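You operate a simulated robot arm through the tools that you are given. There is no shell and no other tool. Be economical: measure what you need, move in short steps, check, and stop when the job is done.

Carry out the task below with a simulated robot arm. There is one attempt and no reset: what you move stays moved.

Task
Put one of the rubber disc with a tabs from the parts bench top on top of the small brown nuts carton.
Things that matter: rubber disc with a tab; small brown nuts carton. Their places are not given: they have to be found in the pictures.

It is judged by the outcome, as a careful person would: the job done as asked, and still so three seconds after it is handed in. It fails if anything else is knocked over, pushed out of place, dropped, spilled or broken.

Robot
A 6-joint arm with a two-finger parallel gripper, fixed in place. Base frame: the origin is at the foot of the arm, x ahead of it, y to its left, z up; the work surface is at about z = 0. Readings come in m, rad, newtons and seconds.
With the tool pointing down near the work surface it reaches from about 0.14 to 0.58 m from the base axis. Its first joint turns from -1.152 to 1.152 rad. Payload 2.1 kg.
The TCP is the grasp point between the finger pads, 0.03 m short of the fingertips. In the tool frame z runs along the fingers and y along their closing line. Largest opening 0.094 m; finger width 0.028, thickness 0.01; the body of the gripper, 0.05 by 0.096 m, starts 0.055 m behind the TCP.
Orientation is told as [roll, pitch, yaw] about the base's x, y, z axes, in that order, counted from this pose: with the fingers straight down and closing along the base's y, the tool's x points along the base's -x, its y along +y and its z along -z.

Tools
- The arm moves only by the tool step_arm. Its argument "targets" is a list of rows, each an object (a shift or turn left out is 0, a gripper value left out holds the last) with "travel": the shift along the tool's x, y, z in cm, a list of three; "turn": the turn, a rotation vector about the tool's x, y, z in rad, a list of three. In form: [{"travel": [tx, ty, tz], "turn": [wx, wy, wz]}, ...]. A call has 1 to 12 rows; each row is the pose to reach, as a shift and turn from the pose commanded when the call began, along the tool's axes at that moment. "hand" is the opening in per cent of the stroke, from 0 (shut) to 100 (fully open), set as the call begins (left out, the last holds). Rows are played at 5 a second. More than 0.05 m and 0.15 rad between two rows, or a gripper value outside its range, and nothing of the call is played. Where a pose cannot be reached the arm comes as near as it can. A force on the tool above 40 N (or 10 N above the force at the start of the call, whichever is more), or a blocked arm, ends the call early, and 0.2 s more pass. The fingers move at their own pace (about 0.072 m/s each) and stop on an object; they squeeze with about 29 N. The grip force told is the motor's: it shows also when the fingers shut on nothing. Time passes only in rows, and 0.2 s behind the last, so rows that repeat a pose let the fingers close. The reply holds the time, the measured pose of the TCP, the force on the tool along the base axes, the opening and the grip force, in the units named above and with some noise.
- Cameras (640 x 400 px; columns grow to the right, rows downward): "scene" is fixed at [0.0428, -0.3608, 0.4903]; the picture's right is [0.89, -0.46, 0.00], its down [-0.23, -0.45, -0.86] and it looks along [0.39, 0.77, -0.51] (base axes); focal length 315 px, centre (320, 200). "wrist" rides on the gripper at [-0.037, 0, -0.058] in the tool frame; the picture's right is [0.00, -1.00, 0.00], its down [0.97, 0.00, -0.24] and it looks along [0.24, 0.00, 0.97] (tool axes); focal length 218 px, centre (320, 200).
- get_image(camera): a new picture of that camera. No time passes.
- point_at(camera, pixels): there is no depth. For up to 12 entries [column, row, z] of the newest picture of that camera ("zoom" is the newest enlarged one), the place [x, y] in the base frame at which the ray of that pixel passes the height z, good to about 0.002 m. No time passes.
- zoom(camera, box): a new picture of the part [left, top, right, bottom] of that camera's present view, enlarged. No time passes.
- close_job(): hands the job in; it is judged then, once.

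Work in short steps. Measure before you move; look again where a grasp or a placing could have gone wrong, and mend it. You have 60 turns and 26 pictures in all, those below and enlarged ones among them. Open the gripper and draw the arm clear of the work before you hand the job in, unless the task says otherwise; then end with one line.

The tools are called after ">>>" as name(argument=value, ...) on one line, values as JSON. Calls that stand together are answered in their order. step_arm: Moves the arm, as the interface text tells. Its arguments: {"type":"object","properties":{"targets":{"type":"array","items":{"type":"object","properties":{"travel":{"type":"array","items":{"type":"number"}},"turn":{"type":"array","items":{"type":"number"}}}}},"hand":{"type":"number"}},"required":["targets"]} The other tools are called the same way: get_image (camera) takes a picture; point_at (camera, pixels) gives the place at which the rays of pixels pass given heights; zoom (camera, box) takes an enlarged picture of a part of a camera's view; close_job () hands the job in.

At the start:

```text
time: 0.0
position: [0.2996, 0.2077, 0.3032]
tcp_rot: [0.002, -0.001, 0.001]
ft_force: [-0.1, 0.0, 0.5]
grip_width: 0.0941
gripper_force: 0.1
```

scene: 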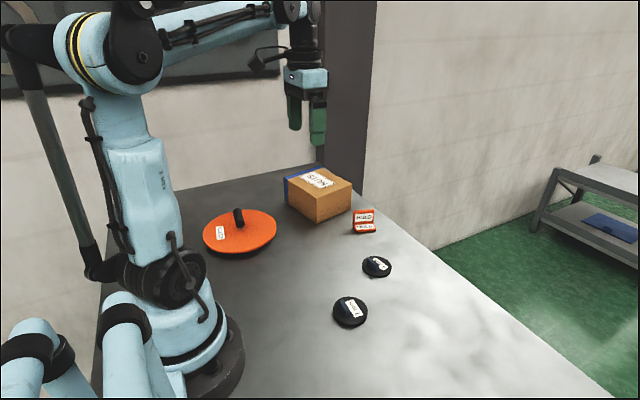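
wrist: 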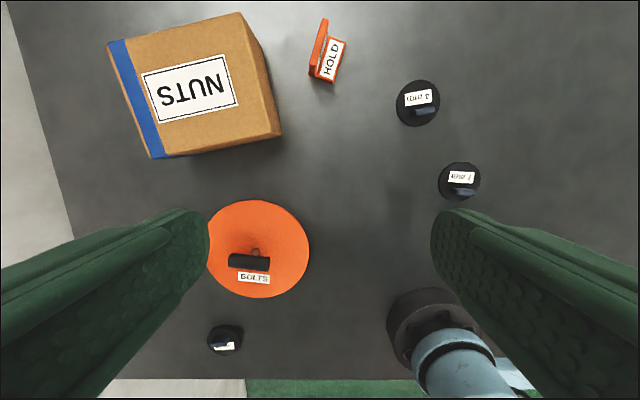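

The wrist picture shows black discs at (418,103), (459,181) and (225,340), and the carton at (195,85). I zoom in to read the labels and see the tabs.

>>> zoom(camera="wrist", box=[360, 60, 520, 220])

>>> zoom(camera="scene", box=[270, 150, 430, 340])

>>> point_at(camera="wrist", pixels=[[418, 103, 0.01], [459, 181, 0.01], [426, 111, 0.02], [462, 191, 0.02], [225, 340, 0.01], [108, 47, 0.08], [238, 13, 0.08], [281, 135, 0.0], [150, 158, 0.08], [274, 133, 0.08]])

>>> point_at(camera="scene", pixels=[[318, 222, 0.0], [318, 195, 0.08], [352, 181, 0.08], [318, 163, 0.08], [284, 178, 0.08], [352, 209, 0.0], [287, 203, 0.0]])

```text
2.50 times, centred on (440, 140) of wrist
```

zoom: 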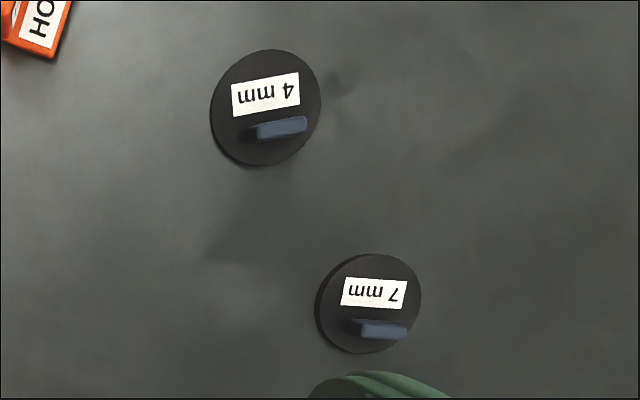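

```text
2.11 times, centred on (350, 245) of scene
```

zoom: 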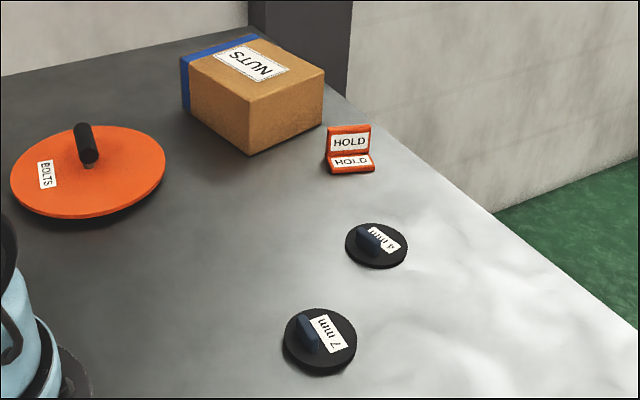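

```text
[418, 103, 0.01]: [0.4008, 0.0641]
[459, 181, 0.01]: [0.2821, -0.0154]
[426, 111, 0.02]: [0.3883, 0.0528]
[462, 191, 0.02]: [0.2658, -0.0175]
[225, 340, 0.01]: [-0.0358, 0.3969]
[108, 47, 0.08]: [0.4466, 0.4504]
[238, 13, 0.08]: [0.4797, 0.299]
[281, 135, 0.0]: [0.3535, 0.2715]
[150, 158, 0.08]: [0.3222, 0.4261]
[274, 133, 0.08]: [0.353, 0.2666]
```

```text
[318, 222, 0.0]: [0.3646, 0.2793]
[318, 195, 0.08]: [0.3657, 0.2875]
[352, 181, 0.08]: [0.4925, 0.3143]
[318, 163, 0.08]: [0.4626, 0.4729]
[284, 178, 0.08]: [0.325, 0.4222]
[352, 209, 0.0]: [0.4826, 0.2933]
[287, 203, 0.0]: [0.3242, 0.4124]
```

The tabs stand up on the discs. The 7 mm disc is near (0.28,-0.015) and well clear of everything. The carton is about 0.085 high, centred near (0.40,0.365). I move above the 7 mm disc for a closer look.

>>> step_arm(targets=[{"travel": [0.4, -4.4, 2]}, {"travel": [0.8, -8.8, 4]}, {"travel": [1.2, -13.2, 6]}, {"travel": [1.6, -17.6, 8]}, {"travel": [2, -22, 10]}, {"travel": [2, -22, 10]}, {"travel": [2, -22, 10]}])

>>> get_image(camera="wrist")

>>> zoom(camera="scene", box=[310, 280, 390, 340])

```text
time: 1.6
position: [0.2787, -0.0101, 0.2015]
tcp_rot: [-0.001, -0.001, 0.001]
ft_force: [-0.2, -0.1, -0.5]
grip_width: 0.0941
gripper_force: 0.0
```

```text
21 pictures are left
```

wrist: 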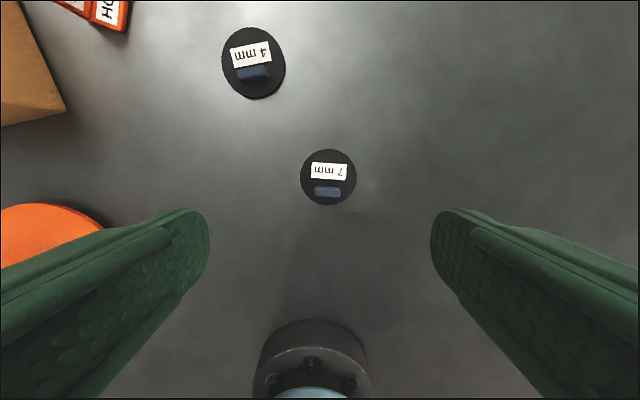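

```text
6.67 times, centred on (350, 310) of scene
```

zoom: 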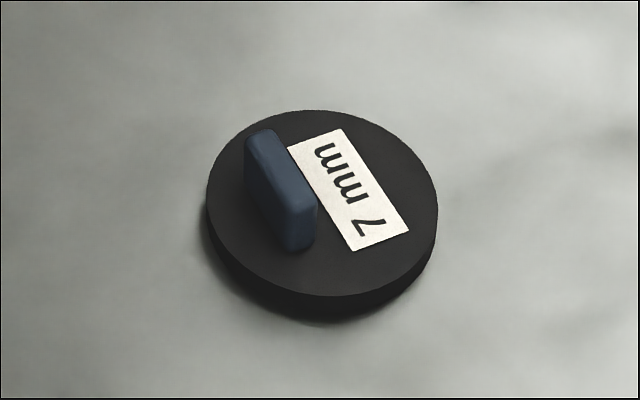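

The tab is a thin plate running along base y, offset towards -x from the disc centre. I measure the disc and tab.

>>> point_at(camera="wrist", pixels=[[300, 177, 0.008], [357, 177, 0.008], [328, 149, 0.008], [328, 205, 0.008], [315, 192, 0.025], [341, 192, 0.025], [328, 187, 0.025], [328, 196, 0.025], [328, 186, 0.012]])

>>> point_at(camera="zoom", pixels=[[208, 205, 0.008], [437, 205, 0.008], [322, 110, 0.008], [262, 133, 0.025], [295, 208, 0.025], [247, 185, 0.008], [292, 252, 0.008], [310, 240, 0.008], [350, 318, 0.0], [350, 296, 0.008]])

```text
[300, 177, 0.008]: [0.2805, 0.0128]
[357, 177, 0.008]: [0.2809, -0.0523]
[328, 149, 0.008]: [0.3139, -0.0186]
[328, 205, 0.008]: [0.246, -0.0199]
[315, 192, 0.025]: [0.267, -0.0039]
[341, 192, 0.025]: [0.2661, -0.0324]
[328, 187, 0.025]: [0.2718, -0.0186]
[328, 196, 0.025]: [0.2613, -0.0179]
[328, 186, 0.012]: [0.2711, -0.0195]
```

```text
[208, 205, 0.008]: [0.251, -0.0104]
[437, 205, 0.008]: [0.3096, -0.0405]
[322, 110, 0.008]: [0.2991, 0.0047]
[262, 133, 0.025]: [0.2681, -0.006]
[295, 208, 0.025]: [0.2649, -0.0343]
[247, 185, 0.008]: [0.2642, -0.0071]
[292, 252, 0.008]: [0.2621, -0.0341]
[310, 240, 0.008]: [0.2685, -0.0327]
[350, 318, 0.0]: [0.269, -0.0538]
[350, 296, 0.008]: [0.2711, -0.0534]
```

Disc centre is (0.280,-0.0195) with radius 0.033. The tab is at (0.2665,-0.019), 28 mm along y and about 8 mm thick, with its top near 0.025. I turn the gripper 90° so it closes along x, while lowering above the tab.

>>> step_arm(hand=60, targets=[{"travel": [0.1, -0.1, 0.7], "turn": [0, 0, -0.1428]}, {"travel": [0.2, -0.2, 1.4], "turn": [0, 0, -0.2856]}, {"travel": [0.3, -0.3, 2.1], "turn": [0, 0, -0.4284]}, {"travel": [0.4, -0.4, 2.8], "turn": [0, 0, -0.5712]}, {"travel": [0.5, -0.5, 3.5], "turn": [0, 0, -0.714]}, {"travel": [0.6, -0.6, 4.2], "turn": [0, 0, -0.8568]}, {"travel": [0.7, -0.7, 4.9], "turn": [0, 0, -0.9996]}, {"travel": [0.8, -0.8, 5.6], "turn": [0, 0, -1.1424]}, {"travel": [1.0, -0.8, 6.3], "turn": [0, 0, -1.2852]}, {"travel": [1.2, -0.8, 7], "turn": [0, 0, -1.428]}, {"travel": [1.2, -0.8, 8], "turn": [0, 0, -1.5708]}, {"travel": [1.2, -0.8, 8], "turn": [0, 0, -1.5708]}])

>>> get_image(camera="wrist")

```text
time: 4.2
position: [0.2691, -0.0183, 0.1219]
tcp_rot: [-0.002, -0.003, 1.576]
ft_force: [-1.1, 0.8, 0.4]
grip_width: 0.0566
gripper_force: 0.1
```

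```text
19 pictures are left
```

wrist: 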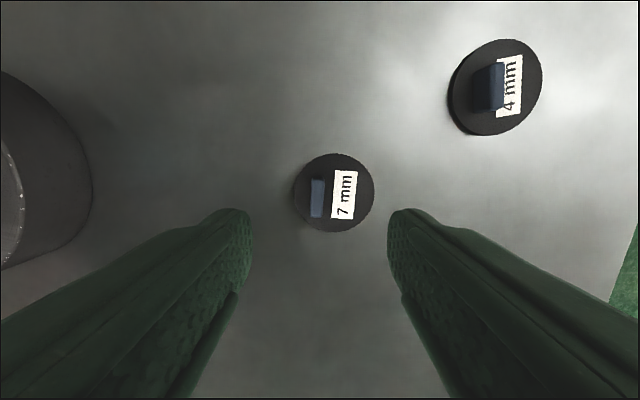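

The tab shows at (317,197), almost on the finger midline at column 320. I check its place from this nearer view.

>>> point_at(camera="wrist", pixels=[[317, 178, 0.025], [317, 217, 0.025], [311, 198, 0.025], [323, 198, 0.025], [294, 193, 0.008], [375, 193, 0.008]])

```text
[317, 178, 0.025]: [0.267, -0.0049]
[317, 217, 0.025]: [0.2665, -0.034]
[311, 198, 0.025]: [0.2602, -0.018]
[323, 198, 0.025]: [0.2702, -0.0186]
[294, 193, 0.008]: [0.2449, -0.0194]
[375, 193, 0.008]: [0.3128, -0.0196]
```

Tab centre is (0.2655,-0.019). I shift 2.5 mm towards -x and lower so the fingertips stop about 12 mm above the bench, just over the disc face.

>>> step_arm(targets=[{"travel": [0, 0.25, 2]}, {"travel": [0, 0.25, 4]}, {"travel": [0, 0.25, 6]}, {"travel": [0, 0.25, 7]}, {"travel": [0, 0.25, 8]}, {"travel": [0, 0.25, 8]}])

>>> zoom(camera="scene", box=[290, 250, 410, 340])

```text
time: 5.6
position: [0.267, -0.0183, 0.0415]
tcp_rot: [-0.002, -0.001, 1.573]
ft_force: [-0.1, 0.6, 0.1]
grip_width: 0.0564
gripper_force: 0.2
```

```text
4.44 times, centred on (350, 295) of scene
```

zoom: 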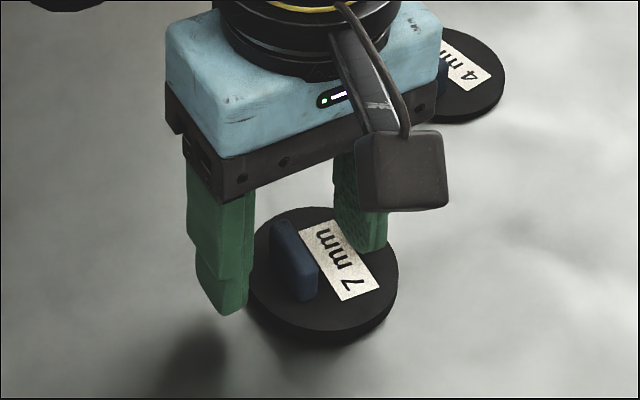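

The fingers straddle the tab with no contact force. I close on it.

>>> step_arm(hand=0, targets=[{}, {}, {}, {}, {}, {}])

```text
time: 7.0
position: [0.2653, -0.0173, 0.0416]
tcp_rot: [0.0, -0.003, 1.573]
ft_force: [-0.6, -0.2, -1.1]
grip_width: 0.0087
gripper_force: 28.1
```

The fingers stopped at 8.7 mm with 28 N, so the tab is held. I lift to about z = 0.20 and check.

>>> step_arm(targets=[{"travel": [0, 0, -1]}, {"travel": [0, 0, -3]}, {"travel": [0, 0, -6]}, {"travel": [0, 0, -9]}, {"travel": [0, 0, -12]}, {"travel": [0, 0, -16]}, {"travel": [0, 0, -16]}])

>>> get_image(camera="scene")

>>> get_image(camera="wrist")

```text
time: 8.6
position: [0.2666, -0.0186, 0.205]
tcp_rot: [0.0, -0.003, 1.574]
ft_force: [0.1, 0.5, -0.8]
grip_width: 0.0087
gripper_force: 29.1
```

```text
17 pictures are left
```

scene: 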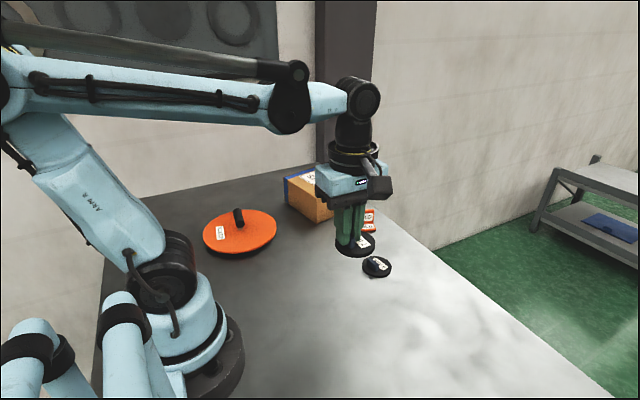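

```text
16 pictures are left
```

wrist: 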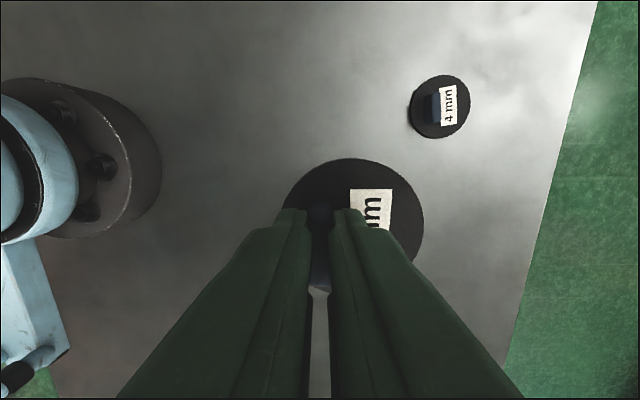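

The disc hangs level and the grip is firm. The two views of the carton agree for a height near 0.09 and a centre near (0.40,0.357). At this height the disc clears it by about 7 cm, so I move over it with the disc centre over the carton centre.

>>> step_arm(targets=[{"travel": [-3, -1, 0]}, {"travel": [-6.5, -2.1, 0]}, {"travel": [-10, -3.2, 0]}, {"travel": [-14, -4.5, 0]}, {"travel": [-18, -5.8, 0]}, {"travel": [-22, -7.1, 0]}, {"travel": [-26, -8.4, 0]}, {"travel": [-30, -9.7, 0]}, {"travel": [-33.5, -10.8, 0]}, {"travel": [-36, -11.6, 0]}, {"travel": [-37.5, -12, 0]}, {"travel": [-37.5, -12, 0]}])

>>> get_image(camera="wrist")

>>> get_image(camera="scene")

```text
time: 11.2
position: [0.3859, 0.3568, 0.2032]
tcp_rot: [-0.001, -0.002, 1.574]
ft_force: [0.4, -0.1, -0.4]
grip_width: 0.0091
gripper_force: 28.4
```

```text
15 pictures are left
```

wrist: 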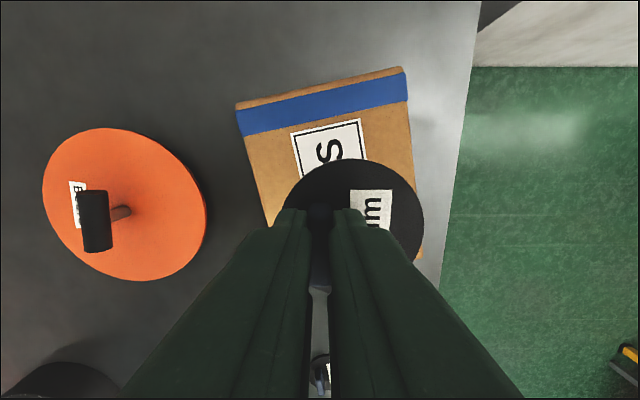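

```text
14 pictures are left
```

scene: 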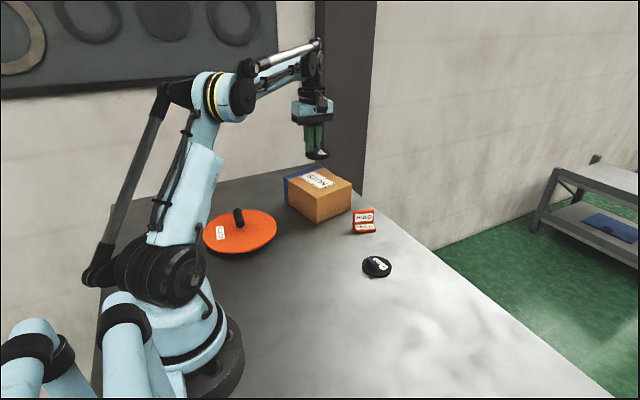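

The carton's top corners are visible at (237,106), (404,69) and (419,258). I measure them at a height of 0.09.

>>> point_at(camera="wrist", pixels=[[237, 108, 0.09], [404, 70, 0.09], [420, 258, 0.09], [268, 225, 0.09], [237, 108, 0.08], [404, 70, 0.08], [420, 258, 0.08]])

>>> zoom(camera="scene", box=[270, 120, 390, 240])

```text
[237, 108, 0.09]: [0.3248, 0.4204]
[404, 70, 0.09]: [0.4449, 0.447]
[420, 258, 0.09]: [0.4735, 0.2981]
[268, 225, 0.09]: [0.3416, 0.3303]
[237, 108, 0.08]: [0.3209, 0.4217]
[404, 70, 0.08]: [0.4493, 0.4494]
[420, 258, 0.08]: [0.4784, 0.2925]
```

```text
3.33 times, centred on (330, 180) of scene
```

zoom: 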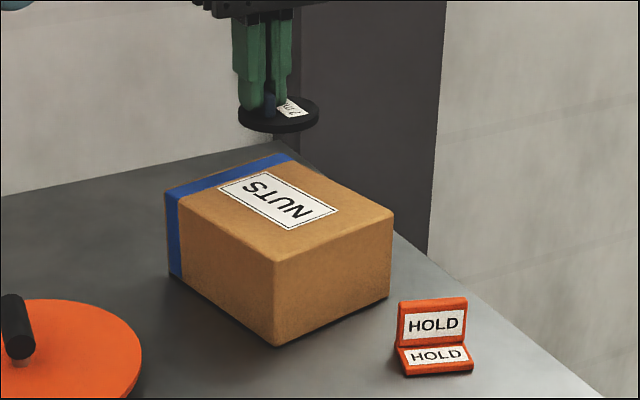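

The carton centre comes out at (0.399,0.359), and the disc centre is already over it. I measure the carton height from the front vertical edge, (275,346) to (275,262) in the zoom.

>>> point_at(camera="zoom", pixels=[[275, 346, 0.0], [275, 262, 0.08], [275, 262, 0.09], [275, 262, 0.1], [391, 297, 0.0], [392, 215, 0.08], [392, 215, 0.09]])

```text
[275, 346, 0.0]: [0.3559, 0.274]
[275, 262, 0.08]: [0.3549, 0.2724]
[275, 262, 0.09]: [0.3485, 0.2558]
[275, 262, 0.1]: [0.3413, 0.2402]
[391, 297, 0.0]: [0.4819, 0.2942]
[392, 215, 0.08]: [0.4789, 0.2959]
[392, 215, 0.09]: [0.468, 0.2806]
```

The height is 0.080, so contact is expected at TCP z of about 0.121. I lower to roughly 8 mm above that first.

>>> step_arm(targets=[{"travel": [0, 0, 2]}, {"travel": [0, 0, 4]}, {"travel": [0, 0, 6]}, {"travel": [0, 0, 7]}, {"travel": [0, 0, 7.4]}, {"travel": [0, 0, 7.4]}])

>>> zoom(camera="scene", box=[270, 130, 370, 230])

```text
time: 12.6
position: [0.3856, 0.3571, 0.13]
tcp_rot: [-0.001, -0.002, 1.571]
ft_force: [0.6, -0.2, -0.7]
grip_width: 0.0092
gripper_force: 28.8
```

```text
4.00 times, centred on (320, 180) of scene
```

zoom: 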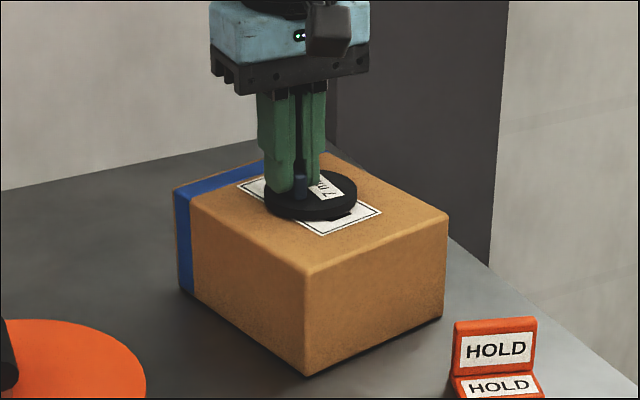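

The disc is just over the carton with no contact yet. I go down 5 mm and watch the force.

>>> step_arm(targets=[{"travel": [0, 0, 0.3]}, {"travel": [0, 0, 0.5]}, {"travel": [0, 0, 0.5]}])

```text
time: 13.4
position: [0.3839, 0.3568, 0.1251]
tcp_rot: [-0.002, 0.001, 1.573]
ft_force: [-0.4, 0.1, 31.3]
grip_width: 0.009
gripper_force: 28.8
```

The force is 31 N, so the disc is on the carton and pressed a little hard. I ease up 2 mm.

>>> step_arm(targets=[{"travel": [0, 0, -0.1]}, {"travel": [0, 0, -0.2]}, {"travel": [0, 0, -0.2]}])

```text
time: 14.2
position: [0.3861, 0.3566, 0.1274]
tcp_rot: [-0.001, 0.0, 1.572]
ft_force: [-0.1, 0.1, 0.3]
grip_width: 0.0089
gripper_force: 28.8
```

The load is now near zero, with the disc at or within about a millimetre of the carton. I go down 0.8 mm and check the force.

>>> step_arm(targets=[{"travel": [0, 0, 0.08]}, {"travel": [0, 0, 0.08]}])

```text
time: 14.8
position: [0.386, 0.3573, 0.1246]
tcp_rot: [0.0, 0.0, 1.572]
ft_force: [0.4, -0.8, 0.4]
grip_width: 0.009
gripper_force: 29.7
```

The disc is within a fraction of a millimetre of the carton, so I open the fingers.

>>> step_arm(hand=50, targets=[{}, {}, {}, {}])

>>> zoom(camera="scene", box=[270, 130, 370, 230])

```text
time: 15.8
position: [0.3862, 0.357, 0.1258]
tcp_rot: [-0.001, -0.002, 1.574]
ft_force: [-1.0, -0.3, -0.1]
grip_width: 0.0468
gripper_force: 0.1
```

```text
4.00 times, centred on (320, 180) of scene
```

zoom: 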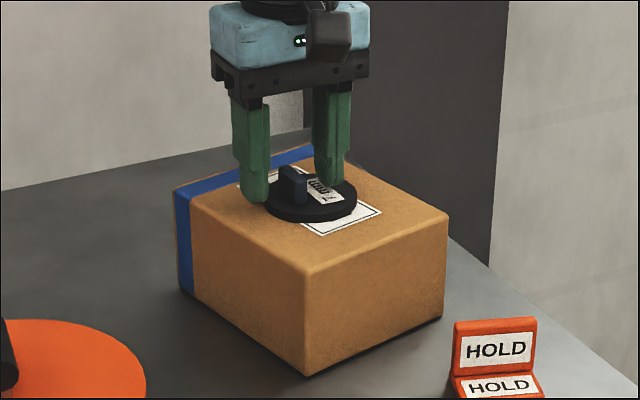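

The disc rests flat on the carton and the tab is free. I raise the arm straight up, then draw back toward -y.

>>> step_arm(targets=[{"travel": [0, 0, -1]}, {"travel": [0, 0, -3]}, {"travel": [0, 0, -6]}, {"travel": [0, 0, -10]}, {"travel": [0, 0, -14]}, {"travel": [4, 0, -15]}, {"travel": [8, 0, -15]}, {"travel": [12, 0, -15]}, {"travel": [16, 0, -15]}, {"travel": [20, 0, -15]}, {"travel": [20, 0, -15]}])

>>> get_image(camera="scene")

>>> zoom(camera="scene", box=[270, 150, 390, 240])

```text
time: 18.2
position: [0.3849, 0.157, 0.277]
tcp_rot: [-0.002, -0.001, 1.572]
ft_force: [0.3, -0.2, 0.4]
grip_width: 0.047
gripper_force: 0.0
```

```text
10 pictures are left
```

scene: 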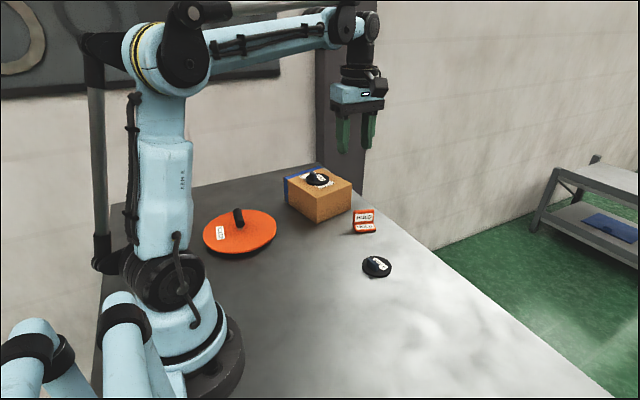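

```text
4.44 times, centred on (330, 195) of scene
```

zoom: 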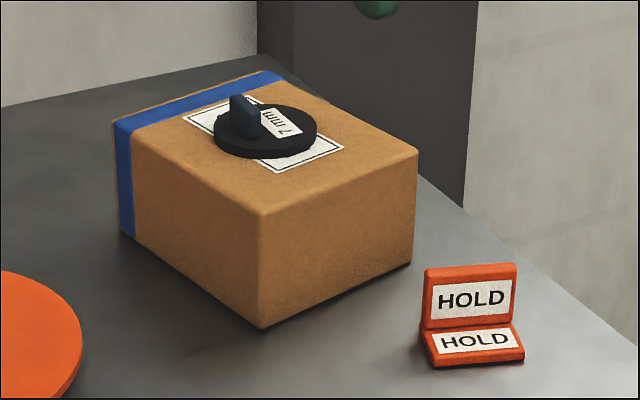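

The disc lies flat in the middle of the carton top at scene (318,178), everything else in view is in its place, and the arm is clear. I hand the job in.

>>> close_job()

```text
The job is handed in.
```

The 7 mm rubber disc is lying flat near the centre of the top of the small brown nuts carton; the gripper is open, the arm is clear, and nothing else looked disturbed in the last picture.
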